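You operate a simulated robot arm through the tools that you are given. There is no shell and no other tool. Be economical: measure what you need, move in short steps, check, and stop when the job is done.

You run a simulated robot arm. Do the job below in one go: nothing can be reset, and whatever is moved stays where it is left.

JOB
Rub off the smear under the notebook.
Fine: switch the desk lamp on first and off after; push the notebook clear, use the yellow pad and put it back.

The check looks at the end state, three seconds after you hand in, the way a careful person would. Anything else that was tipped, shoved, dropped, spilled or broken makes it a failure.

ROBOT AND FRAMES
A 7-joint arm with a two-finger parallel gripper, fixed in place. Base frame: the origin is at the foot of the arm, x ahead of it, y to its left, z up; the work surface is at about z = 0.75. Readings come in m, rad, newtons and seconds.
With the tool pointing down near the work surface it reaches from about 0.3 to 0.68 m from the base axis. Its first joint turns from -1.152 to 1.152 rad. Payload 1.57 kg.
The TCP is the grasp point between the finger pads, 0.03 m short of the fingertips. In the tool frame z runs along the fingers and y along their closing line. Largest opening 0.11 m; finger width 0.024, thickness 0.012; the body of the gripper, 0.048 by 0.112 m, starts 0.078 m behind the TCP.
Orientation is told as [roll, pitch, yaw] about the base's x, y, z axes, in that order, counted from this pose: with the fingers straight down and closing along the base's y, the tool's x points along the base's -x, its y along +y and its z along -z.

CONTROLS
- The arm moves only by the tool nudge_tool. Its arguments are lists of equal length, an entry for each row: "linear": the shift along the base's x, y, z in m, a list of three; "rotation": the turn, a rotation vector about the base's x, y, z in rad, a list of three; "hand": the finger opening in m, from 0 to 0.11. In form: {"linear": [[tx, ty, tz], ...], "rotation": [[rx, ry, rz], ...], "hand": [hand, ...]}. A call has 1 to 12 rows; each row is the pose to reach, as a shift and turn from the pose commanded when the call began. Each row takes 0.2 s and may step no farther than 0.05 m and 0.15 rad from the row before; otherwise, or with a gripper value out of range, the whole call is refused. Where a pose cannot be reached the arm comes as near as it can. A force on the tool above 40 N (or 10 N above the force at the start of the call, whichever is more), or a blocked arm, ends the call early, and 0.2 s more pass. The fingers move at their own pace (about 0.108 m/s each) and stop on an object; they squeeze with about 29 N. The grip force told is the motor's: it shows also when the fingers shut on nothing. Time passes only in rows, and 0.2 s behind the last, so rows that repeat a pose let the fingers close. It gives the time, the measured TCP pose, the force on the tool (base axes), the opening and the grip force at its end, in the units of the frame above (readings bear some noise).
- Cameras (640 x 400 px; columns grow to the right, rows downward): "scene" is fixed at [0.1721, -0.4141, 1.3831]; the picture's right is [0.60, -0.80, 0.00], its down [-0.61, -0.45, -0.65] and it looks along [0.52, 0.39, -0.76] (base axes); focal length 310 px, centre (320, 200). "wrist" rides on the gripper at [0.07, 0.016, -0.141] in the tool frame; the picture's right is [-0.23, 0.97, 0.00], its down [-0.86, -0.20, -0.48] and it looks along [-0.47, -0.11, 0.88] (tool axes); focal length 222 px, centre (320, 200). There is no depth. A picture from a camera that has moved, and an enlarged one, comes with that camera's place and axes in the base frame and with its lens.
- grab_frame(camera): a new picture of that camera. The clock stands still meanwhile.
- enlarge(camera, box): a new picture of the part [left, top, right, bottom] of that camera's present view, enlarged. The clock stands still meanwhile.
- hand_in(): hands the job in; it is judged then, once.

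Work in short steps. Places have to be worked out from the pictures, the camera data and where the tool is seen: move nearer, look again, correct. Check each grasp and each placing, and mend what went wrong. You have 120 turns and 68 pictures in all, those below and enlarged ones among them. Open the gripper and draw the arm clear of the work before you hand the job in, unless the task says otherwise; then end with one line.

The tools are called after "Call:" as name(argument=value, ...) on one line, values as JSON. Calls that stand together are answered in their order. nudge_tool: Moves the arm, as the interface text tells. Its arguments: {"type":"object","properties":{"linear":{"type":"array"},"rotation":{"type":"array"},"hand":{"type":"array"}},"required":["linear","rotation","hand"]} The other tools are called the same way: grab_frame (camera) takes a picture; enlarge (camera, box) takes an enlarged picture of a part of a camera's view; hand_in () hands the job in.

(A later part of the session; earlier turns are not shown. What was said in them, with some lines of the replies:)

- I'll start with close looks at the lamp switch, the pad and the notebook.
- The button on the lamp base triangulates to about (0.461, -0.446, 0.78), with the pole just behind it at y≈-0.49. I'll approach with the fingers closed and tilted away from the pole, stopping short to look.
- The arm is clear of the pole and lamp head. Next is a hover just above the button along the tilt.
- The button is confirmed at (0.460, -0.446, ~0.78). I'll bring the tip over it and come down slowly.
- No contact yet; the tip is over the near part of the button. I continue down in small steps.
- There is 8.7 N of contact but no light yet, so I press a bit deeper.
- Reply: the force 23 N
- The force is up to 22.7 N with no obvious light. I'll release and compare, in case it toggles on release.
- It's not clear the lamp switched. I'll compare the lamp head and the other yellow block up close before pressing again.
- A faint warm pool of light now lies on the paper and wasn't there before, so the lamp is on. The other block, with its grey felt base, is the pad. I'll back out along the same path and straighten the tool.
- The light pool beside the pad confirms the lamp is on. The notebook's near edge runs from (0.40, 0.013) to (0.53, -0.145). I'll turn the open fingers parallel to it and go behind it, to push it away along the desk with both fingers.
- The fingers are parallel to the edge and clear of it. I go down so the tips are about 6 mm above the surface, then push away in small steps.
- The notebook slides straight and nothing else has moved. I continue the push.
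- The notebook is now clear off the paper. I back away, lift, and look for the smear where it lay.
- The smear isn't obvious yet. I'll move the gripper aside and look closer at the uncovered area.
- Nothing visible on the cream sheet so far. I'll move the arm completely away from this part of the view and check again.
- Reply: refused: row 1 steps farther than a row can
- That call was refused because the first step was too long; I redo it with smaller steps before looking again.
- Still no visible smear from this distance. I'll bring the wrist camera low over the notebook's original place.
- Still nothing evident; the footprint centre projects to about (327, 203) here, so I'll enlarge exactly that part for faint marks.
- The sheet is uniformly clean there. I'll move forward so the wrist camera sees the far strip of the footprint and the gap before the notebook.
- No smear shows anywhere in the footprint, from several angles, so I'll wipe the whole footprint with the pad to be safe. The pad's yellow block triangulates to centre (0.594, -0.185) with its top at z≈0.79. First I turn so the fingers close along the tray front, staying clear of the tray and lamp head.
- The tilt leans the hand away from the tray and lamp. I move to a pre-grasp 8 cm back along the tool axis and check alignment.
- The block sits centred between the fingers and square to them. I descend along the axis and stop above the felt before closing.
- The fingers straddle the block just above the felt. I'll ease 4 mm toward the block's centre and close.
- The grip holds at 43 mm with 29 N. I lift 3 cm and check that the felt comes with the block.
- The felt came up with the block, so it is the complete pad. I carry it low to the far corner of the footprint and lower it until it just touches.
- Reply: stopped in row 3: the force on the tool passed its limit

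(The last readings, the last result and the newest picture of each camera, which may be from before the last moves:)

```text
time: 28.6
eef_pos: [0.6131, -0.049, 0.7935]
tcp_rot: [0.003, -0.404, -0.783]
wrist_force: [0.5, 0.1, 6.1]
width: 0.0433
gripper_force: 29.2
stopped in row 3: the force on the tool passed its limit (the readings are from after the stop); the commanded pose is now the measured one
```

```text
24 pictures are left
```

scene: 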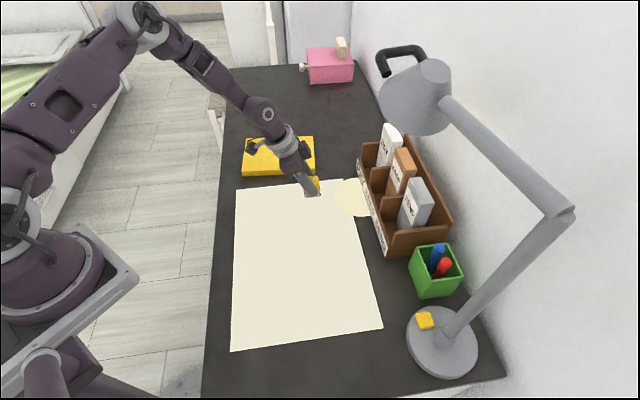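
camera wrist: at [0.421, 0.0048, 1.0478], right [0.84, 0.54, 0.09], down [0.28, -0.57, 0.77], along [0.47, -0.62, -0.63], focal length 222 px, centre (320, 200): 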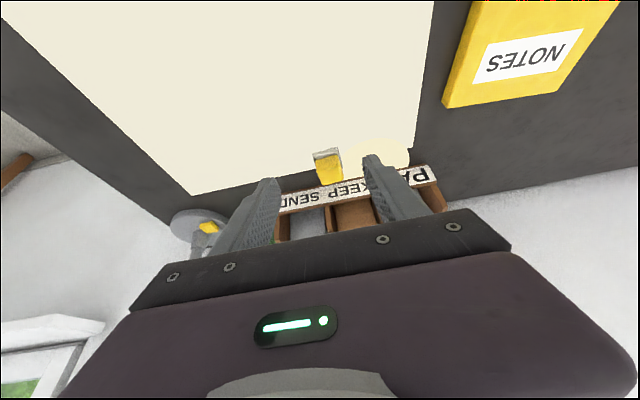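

Contact is made at z≈0.7935 with about 6 N. I keep this height and do the first stroke gently.

Call:
nudge_tool(linear=[[-0.019, 0.022, 0], [-0.038, 0.044, 0], [-0.057, 0.067, 0], [-0.076, 0.089, 0], [-0.095, 0.111, 0], [-0.1144, 0.1333, 0]], rotation=[[0, 0, 0], [0, 0, 0], [0, 0, 0], [0, 0, 0], [0, 0, 0], [0, 0, 0]], hand=[0.02, 0.02, 0.02, 0.02, 0.02, 0.02])

```text
time: 30.0
eef_pos: [0.4965, 0.0861, 0.7944]
tcp_rot: [0.0, -0.403, -0.785]
wrist_force: [5.7, -5.4, 16.2]
width: 0.0432
gripper_force: 29.2
```

The stroke went well with 16 N of down force. Next is the second lane, back the other way, slightly lighter.

Call:
nudge_tool(linear=[[-0.0199, -0.0167, 0.0005], [-0.001, -0.039, 0.0005], [0.018, -0.062, 0.0005], [0.036, -0.084, 0.0005], [0.055, -0.106, 0.0005], [0.074, -0.129, 0.0005], [0.0923, -0.1509, 0.0005]], rotation=[[0, 0, 0], [0, 0, 0], [0, 0, 0], [0, 0, 0], [0, 0, 0], [0, 0, 0], [0, 0, 0]], hand=[0.02, 0.02, 0.02, 0.02, 0.02, 0.02, 0.02])

Call:
grab_frame(camera="scene")

```text
time: 31.6
eef_pos: [0.5891, -0.0666, 0.7961]
tcp_rot: [-0.001, -0.402, -0.783]
wrist_force: [0.5, 0.0, 0.0]
width: 0.0433
gripper_force: 29.4
```

```text
23 pictures are left
```

scene: 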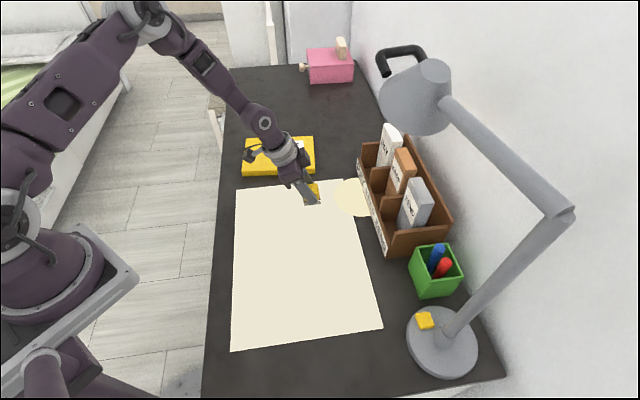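

Contact was lost along that lane (0 N). I press back down and repeat lane two in the other direction.

Call:
nudge_tool(linear=[[0, 0, -0.001], [0, 0, -0.002], [0, 0, -0.0025]], rotation=[[0, 0, 0], [0, 0, 0], [0, 0, 0]], hand=[0.02, 0.02, 0.02])

```text
time: 32.5
eef_pos: [0.5908, -0.0674, 0.7948]
tcp_rot: [0.001, -0.404, -0.785]
wrist_force: [-1.1, 0.5, 8.0]
width: 0.0432
gripper_force: 29.0
stopped in row 3: the force on the tool passed its limit (the readings are from after the stop); the commanded pose is now the measured one
```

Call:
nudge_tool(linear=[[-0.019, 0.022, -0.0005], [-0.038, 0.045, -0.0005], [-0.057, 0.067, -0.0005], [-0.076, 0.09, -0.0005], [-0.095, 0.112, -0.0005], [-0.112, 0.135, -0.0005]], rotation=[[0, 0, 0], [0, 0, 0], [0, 0, 0], [0, 0, 0], [0, 0, 0], [0, 0, 0]], hand=[0.02, 0.02, 0.02, 0.02, 0.02, 0.02])

```text
time: 33.9
eef_pos: [0.4808, 0.0675, 0.7937]
tcp_rot: [0.004, -0.408, -0.786]
wrist_force: [9.3, -10.8, 29.0]
width: 0.0433
gripper_force: 28.9
```

Firm contact of 29 N throughout. Lane three goes back with a small height slope, since the force falls off toward the far end.

Call:
nudge_tool(linear=[[-0.02, -0.016, 0.0008], [-0.001, -0.038, 0.0006], [0.018, -0.061, 0.0003], [0.036, -0.083, 0], [0.055, -0.105, -0.0003], [0.074, -0.128, -0.0005], [0.092, -0.15, -0.0007]], rotation=[[0, 0, 0], [0, 0, 0], [0, 0, 0], [0, 0, 0], [0, 0, 0], [0, 0, 0], [0, 0, 0]], hand=[0.02, 0.02, 0.02, 0.02, 0.02, 0.02, 0.02])

```text
time: 35.5
eef_pos: [0.571, -0.0819, 0.7962]
tcp_rot: [0.002, -0.403, -0.785]
wrist_force: [-0.2, -0.2, -1.1]
width: 0.0434
gripper_force: 29.2
```

Contact dropped again in this direction; the pad may be pivoting in the grip. I look closely.

Call:
enlarge(camera="scene", box=[260, 160, 370, 230])

Call:
enlarge(camera="wrist", box=[220, 100, 440, 240])

```text
5.71 times, centred on (315, 195) of scene
camera zoom: at [0.1722, -0.4141, 1.3831], right [0.6, -0.8, 0.0], down [-0.61, -0.45, -0.65], along [0.52, 0.39, -0.76], focal length 1771 px, centre (349, 229)
```

zoom: 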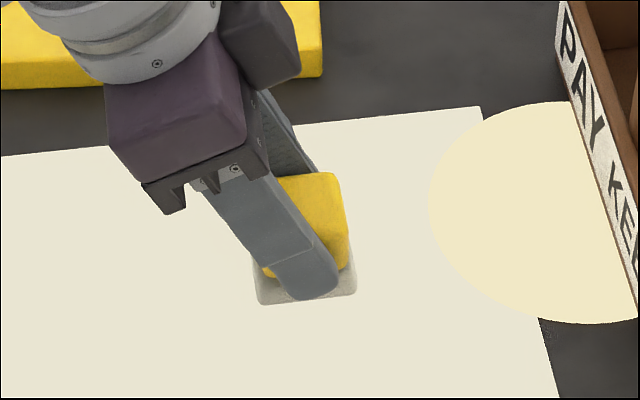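

```text
2.86 times, centred on (330, 170) of wrist
camera zoom: at [0.4974, 0.0131, 0.8973], right [0.84, 0.54, 0.09], down [0.28, -0.56, 0.78], along [0.47, -0.62, -0.62], focal length 635 px, centre (291, 286)
```

zoom: 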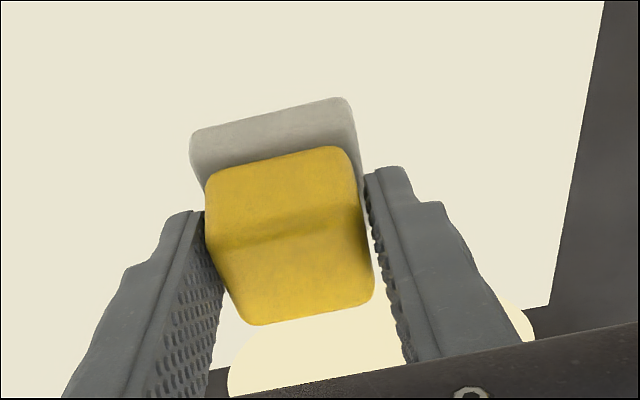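

The pad hasn't shifted in the grip. I'll press down and do lane three in the direction that keeps contact.

Call:
nudge_tool(linear=[[0, 0, -0.001], [-0.01, 0.012, -0.0017], [-0.03, 0.036, -0.002], [-0.05, 0.06, -0.002], [-0.07, 0.084, -0.002], [-0.09, 0.108, -0.0018], [-0.112, 0.134, -0.0015]], rotation=[[0, 0, 0], [0, 0, 0], [0, 0, 0], [0, 0, 0], [0, 0, 0], [0, 0, 0], [0, 0, 0]], hand=[0.02, 0.02, 0.02, 0.02, 0.02, 0.02, 0.02])

```text
time: 36.5
eef_pos: [0.5327, -0.0338, 0.7946]
tcp_rot: [0.007, -0.413, -0.787]
wrist_force: [-5.3, 5.2, 14.5]
width: 0.0435
gripper_force: 28.5
stopped in row 4: the force on the tool passed its limit (the readings are from after the stop); the commanded pose is now the measured one
```

That pressed a bit too hard mid-stroke. I finish the lane from here at a slightly lighter height.

Call:
nudge_tool(linear=[[-0.018, 0.021, 0.0002], [-0.037, 0.043, 0.0002], [-0.056, 0.065, 0.0002], [-0.073, 0.0854, 0.0002]], rotation=[[0, 0, 0], [0, 0, 0], [0, 0, 0], [0, 0, 0]], hand=[0.02, 0.02, 0.02, 0.02])

```text
time: 37.5
eef_pos: [0.4617, 0.0514, 0.7955]
tcp_rot: [0.008, -0.418, -0.787]
wrist_force: [5.5, -6.2, 18.1]
width: 0.0432
gripper_force: 29.5
```

Good contact, 18 N. I lift slightly, correct a one-degree drift in tilt, and go to the start of lane four.

Call:
nudge_tool(linear=[[0, 0, 0.012], [0.022, -0.037, 0.012], [0.045, -0.075, 0.012], [0.068, -0.112, 0.012], [0.091, -0.15, 0.012], [0.091, -0.15, 0.003]], rotation=[[0, 0, 0], [0.003, 0.009, 0], [0.007, 0.018, 0], [0.007, 0.018, 0], [0.007, 0.018, 0], [0.007, 0.018, 0]], hand=[0.02, 0.02, 0.02, 0.02, 0.02, 0.02])

```text
time: 38.9
eef_pos: [0.5509, -0.0996, 0.7962]
tcp_rot: [-0.002, -0.398, -0.782]
wrist_force: [0.3, -0.1, -0.3]
width: 0.0432
gripper_force: 28.8
```

I lower about 2 mm while starting lane four.

Call:
nudge_tool(linear=[[0, 0, -0.001], [-0.01, 0.012, -0.0018], [-0.03, 0.036, -0.0018], [-0.05, 0.06, -0.0018], [-0.07, 0.084, -0.0018], [-0.09, 0.108, -0.0018], [-0.112, 0.134, -0.0018]], rotation=[[0, 0, 0], [0, 0, 0], [0, 0, 0], [0, 0, 0], [0, 0, 0], [0, 0, 0], [0, 0, 0]], hand=[0.02, 0.02, 0.02, 0.02, 0.02, 0.02, 0.02])

```text
time: 40.5
eef_pos: [0.4394, 0.0356, 0.7963]
tcp_rot: [-0.002, -0.396, -0.784]
wrist_force: [-0.1, 0.8, -0.7]
width: 0.0433
gripper_force: 29.0
```

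No contact at z≈0.796. I lower another 2 mm and stroke back along lane four.

Call:
nudge_tool(linear=[[0, 0, -0.001], [0.01, -0.012, -0.002], [0.03, -0.036, -0.0022], [0.05, -0.06, -0.0022], [0.07, -0.084, -0.0022], [0.09, -0.108, -0.0022], [0.112, -0.134, -0.0022]], rotation=[[0, 0, 0], [0, 0, 0], [0, 0, 0], [0, 0, 0], [0, 0, 0], [0, 0, 0], [0, 0, 0]], hand=[0.02, 0.02, 0.02, 0.02, 0.02, 0.02, 0.02])

```text
time: 42.1
eef_pos: [0.5528, -0.0994, 0.7943]
tcp_rot: [-0.003, -0.397, -0.784]
wrist_force: [-7.8, 7.9, 23.7]
width: 0.0433
gripper_force: 29.1
```

Lane four had solid contact at 24 N. I continue at the same height for lane five.

Call:
nudge_tool(linear=[[-0.02, -0.0167, 0.0002], [-0.04, 0.007, 0.0002], [-0.06, 0.031, 0.0002], [-0.08, 0.055, 0.0002], [-0.1, 0.079, 0.0002], [-0.12, 0.103, 0.0002], [-0.132, 0.1175, 0.0002]], rotation=[[0, 0, 0], [0, 0, 0], [0, 0, 0], [0, 0, 0], [0, 0, 0], [0, 0, 0], [0, 0, 0]], hand=[0.02, 0.02, 0.02, 0.02, 0.02, 0.02, 0.02])

Call:
grab_frame(camera="scene")

```text
time: 43.7
eef_pos: [0.4194, 0.0184, 0.7927]
tcp_rot: [-0.001, -0.398, -0.786]
wrist_force: [9.4, -10.6, 30.5]
width: 0.0438
gripper_force: 29.5
```

```text
20 pictures are left
```

scene: 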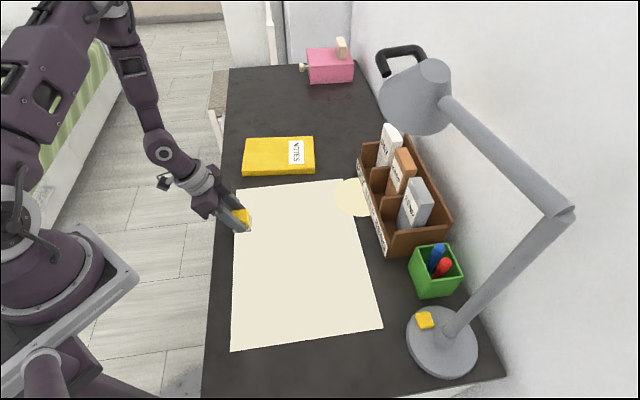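

The footprint has been covered once. For certainty I do a second pass with lanes offset by half a width.

Call:
nudge_tool(linear=[[0.01, 0.0083, 0.0003], [0.033, -0.0185, 0.0003], [0.055, -0.045, 0.0003], [0.078, -0.072, 0.0003], [0.1, -0.099, 0.0002], [0.122, -0.1257, 0.0002], [0.1416, -0.1094, 0.0002], [0.119, -0.0826, 0.0003], [0.097, -0.056, 0.0003], [0.074, -0.029, 0.0005], [0.052, -0.002, 0.0005], [0.0296, 0.0246, 0.0005]], rotation=[[0, 0, 0], [0, 0, 0], [0, 0, 0], [0, 0, 0], [0, 0, 0], [0, 0, 0], [0, 0, 0], [0, 0, 0], [0, 0, 0], [0, 0, 0], [0, 0, 0], [0, 0, 0]], hand=[0.02, 0.02, 0.02, 0.02, 0.02, 0.02, 0.02, 0.02, 0.02, 0.02, 0.02, 0.02])

```text
time: 46.3
eef_pos: [0.449, 0.0437, 0.7934]
tcp_rot: [-0.001, -0.396, -0.784]
wrist_force: [0.2, 0.5, -0.1]
width: 0.0434
gripper_force: 29.1
```

Contact was light at the end. I go about 1 mm lower for the next two offset lanes.

Call:
nudge_tool(linear=[[0.0196, 0.0163, -0.0008], [0.042, -0.0105, -0.001], [0.064, -0.037, -0.001], [0.087, -0.064, -0.001], [0.109, -0.091, -0.001], [0.1316, -0.1177, -0.001], [0.1512, -0.1014, -0.001], [0.1288, -0.0746, -0.001], [0.1064, -0.048, -0.001], [0.084, -0.021, -0.001], [0.0616, 0.006, -0.0008], [0.0392, 0.0326, -0.0008]], rotation=[[0, 0, 0], [0, 0, 0], [0, 0, 0], [0, 0, 0], [0, 0, 0], [0, 0, 0], [0, 0, 0], [0, 0, 0], [0, 0, 0], [0, 0, 0], [0, 0, 0], [0, 0, 0]], hand=[0.02, 0.02, 0.02, 0.02, 0.02, 0.02, 0.02, 0.02, 0.02, 0.02, 0.02, 0.02])

```text
time: 48.6
eef_pos: [0.5288, 0.0284, 0.793]
tcp_rot: [0.002, -0.402, -0.785]
wrist_force: [-2.0, 2.9, 8.4]
width: 0.0432
gripper_force: 29.1
stopped in row 11: the force on the tool passed its limit (the readings are from after the stop); the commanded pose is now the measured one
```

Good contact through most of that. I lift, glance at the felt and sheet, and carry the pad back toward its spot.

Call:
nudge_tool(linear=[[0, 0, 0.02], [0.005, -0.03, 0.037], [0.015, -0.07, 0.037], [0.025, -0.11, 0.037], [0.035, -0.15, 0.037], [0.045, -0.18, 0.037], [0.0636, -0.2103, 0.03]], rotation=[[0, 0, 0], [0, 0, 0], [0, 0, 0], [0, 0, 0], [0, 0, 0], [0, 0, 0], [0, 0, 0]], hand=[0.02, 0.02, 0.02, 0.02, 0.02, 0.02, 0.02])

Call:
grab_frame(camera="scene")

Call:
enlarge(camera="scene", box=[225, 165, 335, 240])

```text
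time: 50.2
eef_pos: [0.5921, -0.183, 0.8204]
tcp_rot: [0.002, -0.403, -0.786]
wrist_force: [0.2, -0.1, -0.5]
width: 0.0434
gripper_force: 29.1
```

```text
19 pictures are left
```

scene: 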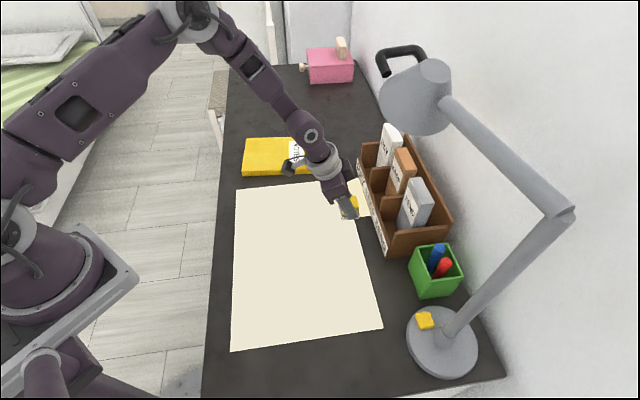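

```text
5.33 times, centred on (280, 202) of scene
camera zoom: at [0.1722, -0.4141, 1.3831], right [0.6, -0.8, 0.0], down [-0.61, -0.45, -0.65], along [0.52, 0.39, -0.76], focal length 1653 px, centre (533, 187)
```

zoom: 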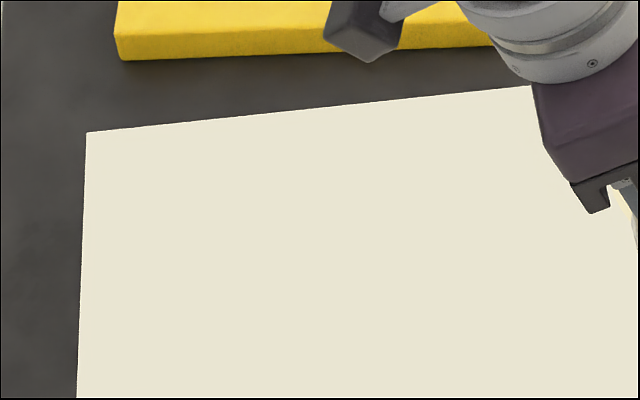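

The sheet is clean and the pad hovers over its original spot. I lower it to the recorded height, in fine steps at the end.

Call:
nudge_tool(linear=[[0, 0.001, -0.012], [0, 0.001, -0.02], [0, 0.001, -0.023], [0, 0.001, -0.0245]], rotation=[[0, 0, 0], [0, 0, 0], [0, 0, 0], [0, 0, 0]], hand=[0.02, 0.02, 0.02, 0.02])

Call:
enlarge(camera="scene", box=[310, 170, 400, 240])

```text
time: 51.2
eef_pos: [0.5924, -0.1805, 0.7974]
tcp_rot: [0.002, -0.401, -0.786]
wrist_force: [0.3, 0.3, -1.4]
width: 0.0429
gripper_force: 29.1
```

```text
5.71 times, centred on (355, 205) of scene
camera zoom: at [0.1722, -0.4141, 1.3831], right [0.6, -0.8, 0.0], down [-0.61, -0.45, -0.65], along [0.52, 0.39, -0.76], focal length 1771 px, centre (120, 171)
```

zoom: 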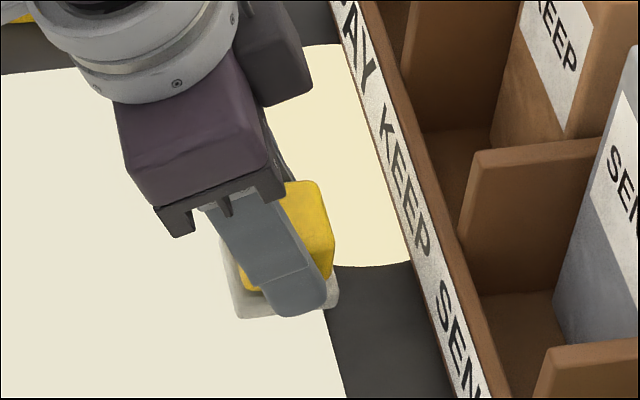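

It is about 4 mm off the original spot and 1–2 mm above the surface. I correct the y position while still up, then set it down.

Call:
nudge_tool(linear=[[0, -0.004, 0.001], [0, -0.004, -0.001], [0, -0.004, -0.0025]], rotation=[[0, 0, 0], [0, 0, 0], [0, 0, 0]], hand=[0.02, 0.02, 0.02])

```text
time: 52.0
eef_pos: [0.5911, -0.1845, 0.7951]
tcp_rot: [0.002, -0.403, -0.785]
wrist_force: [0.0, -0.2, -1.4]
width: 0.0436
gripper_force: 29.0
```

It's within a millimetre of contact. I lower 1 mm more and open to just clear the block.

Call:
nudge_tool(linear=[[0, 0, -0.001], [0, 0, -0.001], [0, 0, -0.001], [0, 0, -0.001]], rotation=[[0, 0, 0], [0, 0, 0], [0, 0, 0], [0, 0, 0]], hand=[0.02, 0.055, 0.07, 0.07])

Call:
nudge_tool(linear=[[-0.008, 0.008, 0.027], [-0.016, 0.016, 0.054], [-0.025, 0.025, 0.08], [-0.045, 0.045, 0.11], [-0.065, 0.065, 0.14]], rotation=[[0, 0, 0], [0, 0, 0], [0, 0, 0], [0, 0, 0], [0, 0, 0]], hand=[0.07, 0.07, 0.07, 0.07, 0.07])

Call:
enlarge(camera="scene", box=[330, 190, 380, 235])

Call:
grab_frame(camera="scene")

```text
time: 53.0
eef_pos: [0.5915, -0.1857, 0.7951]
tcp_rot: [0.003, -0.401, -0.784]
wrist_force: [1.1, -0.2, -0.3]
width: 0.0699
gripper_force: 0.0
```

```text
time: 54.2
eef_pos: [0.525, -0.1181, 0.9358]
tcp_rot: [0.004, -0.402, -0.785]
wrist_force: [-0.3, 0.0, -0.2]
width: 0.0702
gripper_force: 0.0
```

```text
8.89 times, centred on (355, 212) of scene
camera zoom: at [0.1721, -0.4141, 1.3831], right [0.6, -0.8, 0.0], down [-0.61, -0.45, -0.65], along [0.52, 0.39, -0.76], focal length 2755 px, centre (9, 89)
```

zoom: 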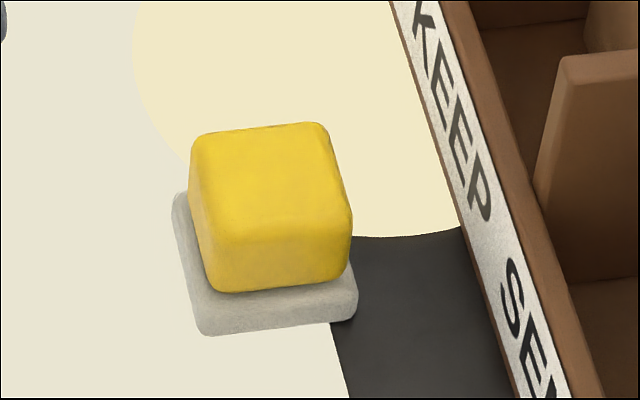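

```text
15 pictures are left
```

scene: 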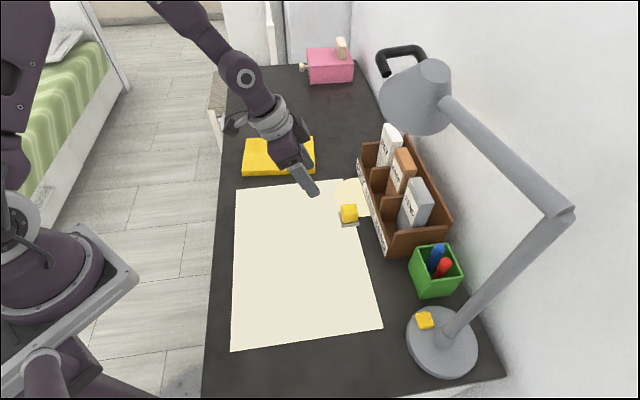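

The pad is back within a millimetre or two of where it was. Now I undo the tilt and yaw, retreat, and go to switch the lamp off by the same safe path.

Call:
nudge_tool(linear=[[-0.03, -0.01, 0.015], [-0.06, -0.02, 0.03], [-0.09, -0.03, 0.045], [-0.12, -0.04, 0.06]], rotation=[[0.071, 0.071, 0], [0.142, 0.142, 0], [0.213, 0.213, 0], [0.284, 0.284, 0]], hand=[0.07, 0.05, 0.02, 0])

Call:
nudge_tool(linear=[[0, -0.01, 0], [0, -0.015, 0], [0, -0.02, 0], [0, -0.02, 0], [0, -0.02, 0], [0, -0.02, 0]], rotation=[[0, 0, 0.131], [0, 0, 0.262], [0, 0, 0.393], [0, 0, 0.524], [0, 0, 0.655], [0, 0, 0.785]], hand=[0, 0, 0, 0, 0, 0])

```text
time: 55.2
eef_pos: [0.4055, -0.1605, 0.9945]
tcp_rot: [0.002, 0.0, -0.783]
wrist_force: [0.2, 0.4, 0.1]
width: 0.0
gripper_force: 20.6
```

```text
time: 56.6
eef_pos: [0.4063, -0.1796, 0.9937]
tcp_rot: [0.002, -0.001, 0.002]
wrist_force: [-0.8, -1.1, 0.3]
width: 0.0001
gripper_force: 21.9
```

Orientation is neutral. I repeat the tilted approach to the lamp button.

Call:
nudge_tool(linear=[[0, -0.025, -0.012], [-0.002, -0.05, -0.024], [-0.003, -0.075, -0.036], [-0.004, -0.1, -0.046], [-0.005, -0.123, -0.056], [0.015, -0.155, -0.076], [0.035, -0.185, -0.096], [0.05, -0.215, -0.116], [0.0545, -0.235, -0.133], [0.0545, -0.235, -0.133]], rotation=[[-0.1, 0, 0], [-0.2, 0, 0], [-0.3, 0, 0], [-0.4, 0, 0], [-0.5, 0, 0], [-0.5, 0, 0], [-0.5, 0, 0], [-0.5, 0, 0], [-0.5, 0, 0], [-0.5, 0, 0]], hand=[0, 0, 0, 0, 0, 0, 0, 0, 0, 0])

Call:
enlarge(camera="wrist", box=[200, 100, 400, 225])

```text
time: 58.8
eef_pos: [0.4601, -0.415, 0.8624]
tcp_rot: [-0.499, -0.001, 0.001]
wrist_force: [-0.3, 0.2, -0.2]
width: 0.0
gripper_force: 22.0
```

```text
3.20 times, centred on (300, 162) of wrist
camera zoom: at [0.3899, -0.3345, 0.977], right [0.23, 0.86, -0.47], down [0.85, 0.05, 0.52], along [0.47, -0.51, -0.72], focal length 711 px, centre (384, 320)
```

zoom: 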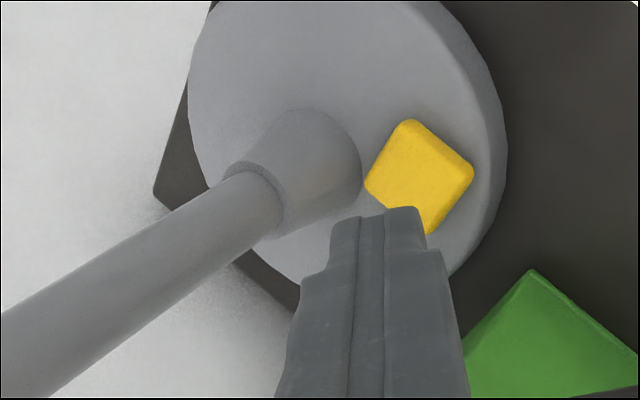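

Same pose as the first press. I repeat that press down to z≈0.803 and look at the light pool.

Call:
nudge_tool(linear=[[0.001, -0.011, -0.02], [0.001, -0.021, -0.036], [0.001, -0.021, -0.045], [0.001, -0.021, -0.05], [0.001, -0.021, -0.054], [0.001, -0.021, -0.058], [0.001, -0.021, -0.059]], rotation=[[0, 0, 0], [0, 0, 0], [0, 0, 0], [0, 0, 0], [0, 0, 0], [0, 0, 0], [0, 0, 0]], hand=[0, 0, 0, 0, 0, 0, 0])

Call:
enlarge(camera="scene", box=[220, 150, 380, 260])

```text
time: 60.4
eef_pos: [0.4611, -0.4368, 0.804]
tcp_rot: [-0.501, -0.001, -0.001]
wrist_force: [-3.5, 4.0, 21.8]
width: 0.0
gripper_force: 21.1
```

```text
3.64 times, centred on (300, 205) of scene
camera zoom: at [0.1718, -0.4137, 1.3833], right [0.6, -0.8, 0.0], down [-0.61, -0.45, -0.65], along [0.52, 0.39, -0.76], focal length 1127 px, centre (393, 182)
```

zoom: 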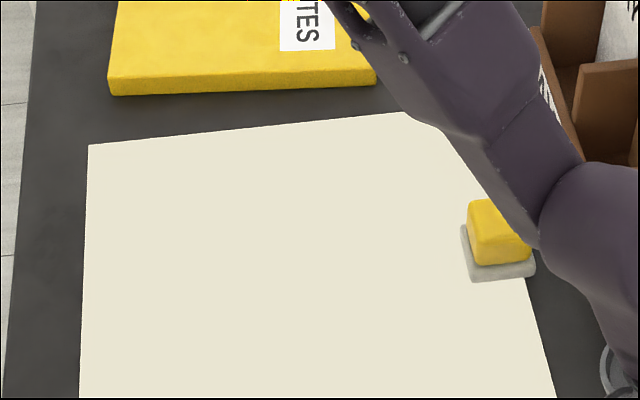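

The light pool next to the pad seems gone. I release straight up and retreat the way I came.

Call:
nudge_tool(linear=[[0, 0, 0.015], [0, 0.015, 0.045], [-0.02, 0.045, 0.07], [-0.04, 0.08, 0.095], [-0.06, 0.12, 0.12], [-0.065, 0.16, 0.14], [-0.07, 0.2, 0.16], [-0.07, 0.235, 0.18], [-0.07, 0.27, 0.2], [-0.07, 0.29, 0.23]], rotation=[[0, 0, 0], [0, 0, 0], [0, 0, 0], [0, 0, 0], [0.1, 0, 0], [0.2, 0, 0], [0.3, 0, 0], [0.4, 0, 0], [0.5, 0, 0], [0.5, 0, 0]], hand=[0, 0, 0, 0, 0, 0.03, 0.06, 0.09, 0.11, 0.11])

Call:
grab_frame(camera="scene")

Call:
enlarge(camera="scene", box=[220, 130, 460, 290])

```text
refused: row 5 steps farther than a row can; nothing moved
```

```text
12 pictures are left
```

scene: 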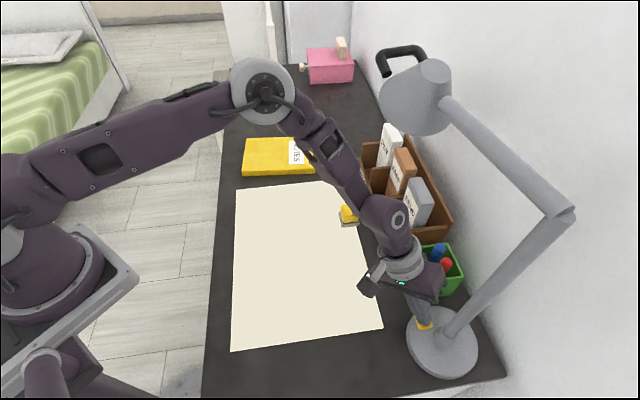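

```text
2.50 times, centred on (340, 210) of scene
camera zoom: at [0.1718, -0.4137, 1.3833], right [0.6, -0.8, 0.0], down [-0.61, -0.45, -0.65], along [0.52, 0.39, -0.76], focal length 775 px, centre (270, 175)
```

zoom: 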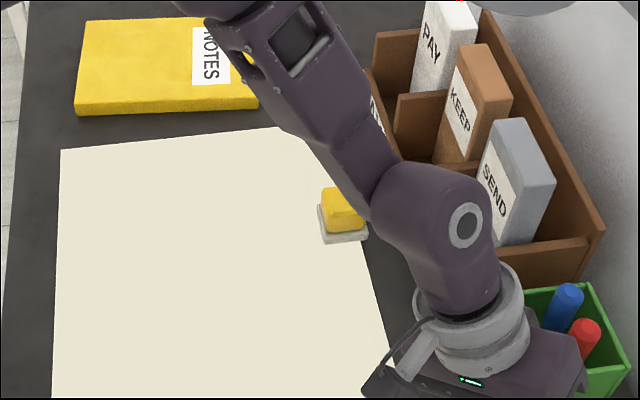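

That retreat was refused for too long a step, so the arm is still pressing. I redo it with shorter steps.

Call:
nudge_tool(linear=[[0, 0, 0.015], [0, 0.015, 0.04], [-0.02, 0.04, 0.06], [-0.04, 0.07, 0.08], [-0.055, 0.1, 0.1], [-0.06, 0.135, 0.12], [-0.065, 0.17, 0.14], [-0.07, 0.205, 0.16], [-0.07, 0.235, 0.18], [-0.07, 0.265, 0.2], [-0.07, 0.29, 0.22]], rotation=[[0, 0, 0], [0, 0, 0], [0, 0, 0], [0, 0, 0], [0.1, 0, 0], [0.2, 0, 0], [0.3, 0, 0], [0.4, 0, 0], [0.5, 0, 0], [0.5, 0, 0], [0.5, 0, 0]], hand=[0, 0, 0, 0, 0, 0, 0.03, 0.06, 0.09, 0.11, 0.11])

Call:
enlarge(camera="scene", box=[220, 130, 460, 290])

Call:
grab_frame(camera="scene")

```text
time: 62.8
eef_pos: [0.392, -0.1439, 1.0223]
tcp_rot: [0.003, 0.0, -0.002]
wrist_force: [0.0, 0.9, -0.1]
width: 0.11
gripper_force: 0.0
```

```text
2.50 times, centred on (340, 210) of scene
camera zoom: at [0.1721, -0.4141, 1.3831], right [0.6, -0.8, 0.0], down [-0.61, -0.45, -0.65], along [0.52, 0.39, -0.76], focal length 775 px, centre (270, 175)
```

zoom: 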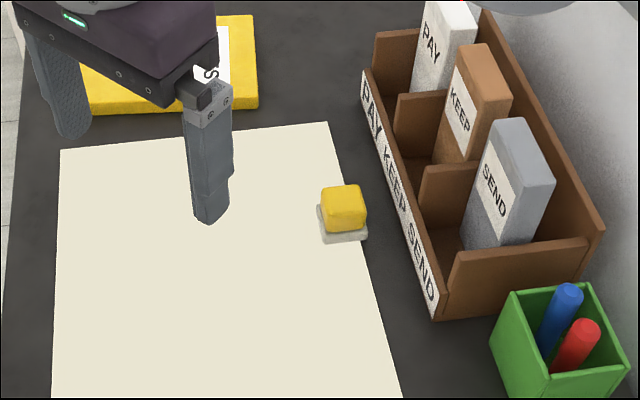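

```text
9 pictures are left
```

scene: 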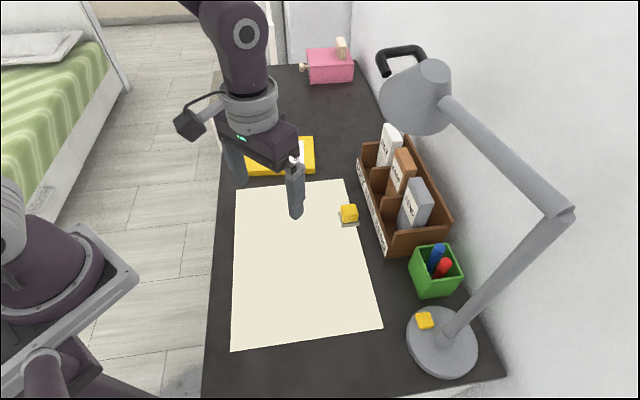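

The light pool is gone, so the lamp is off. The pad is back, the notebook is clear of the sheet, the tray and pen holder are untouched, and the open gripper is well above the desk. I hand in.

Call:
hand_in()

```text
The job is handed in.
```

I never saw a smear, even in close-up pictures after moving the notebook, so I rubbed the whole area it had covered; the sheet looks clean, the lamp went on first and is off again, the notebook is pushed clear, and the yellow pad is back within about 2 mm of its spot.
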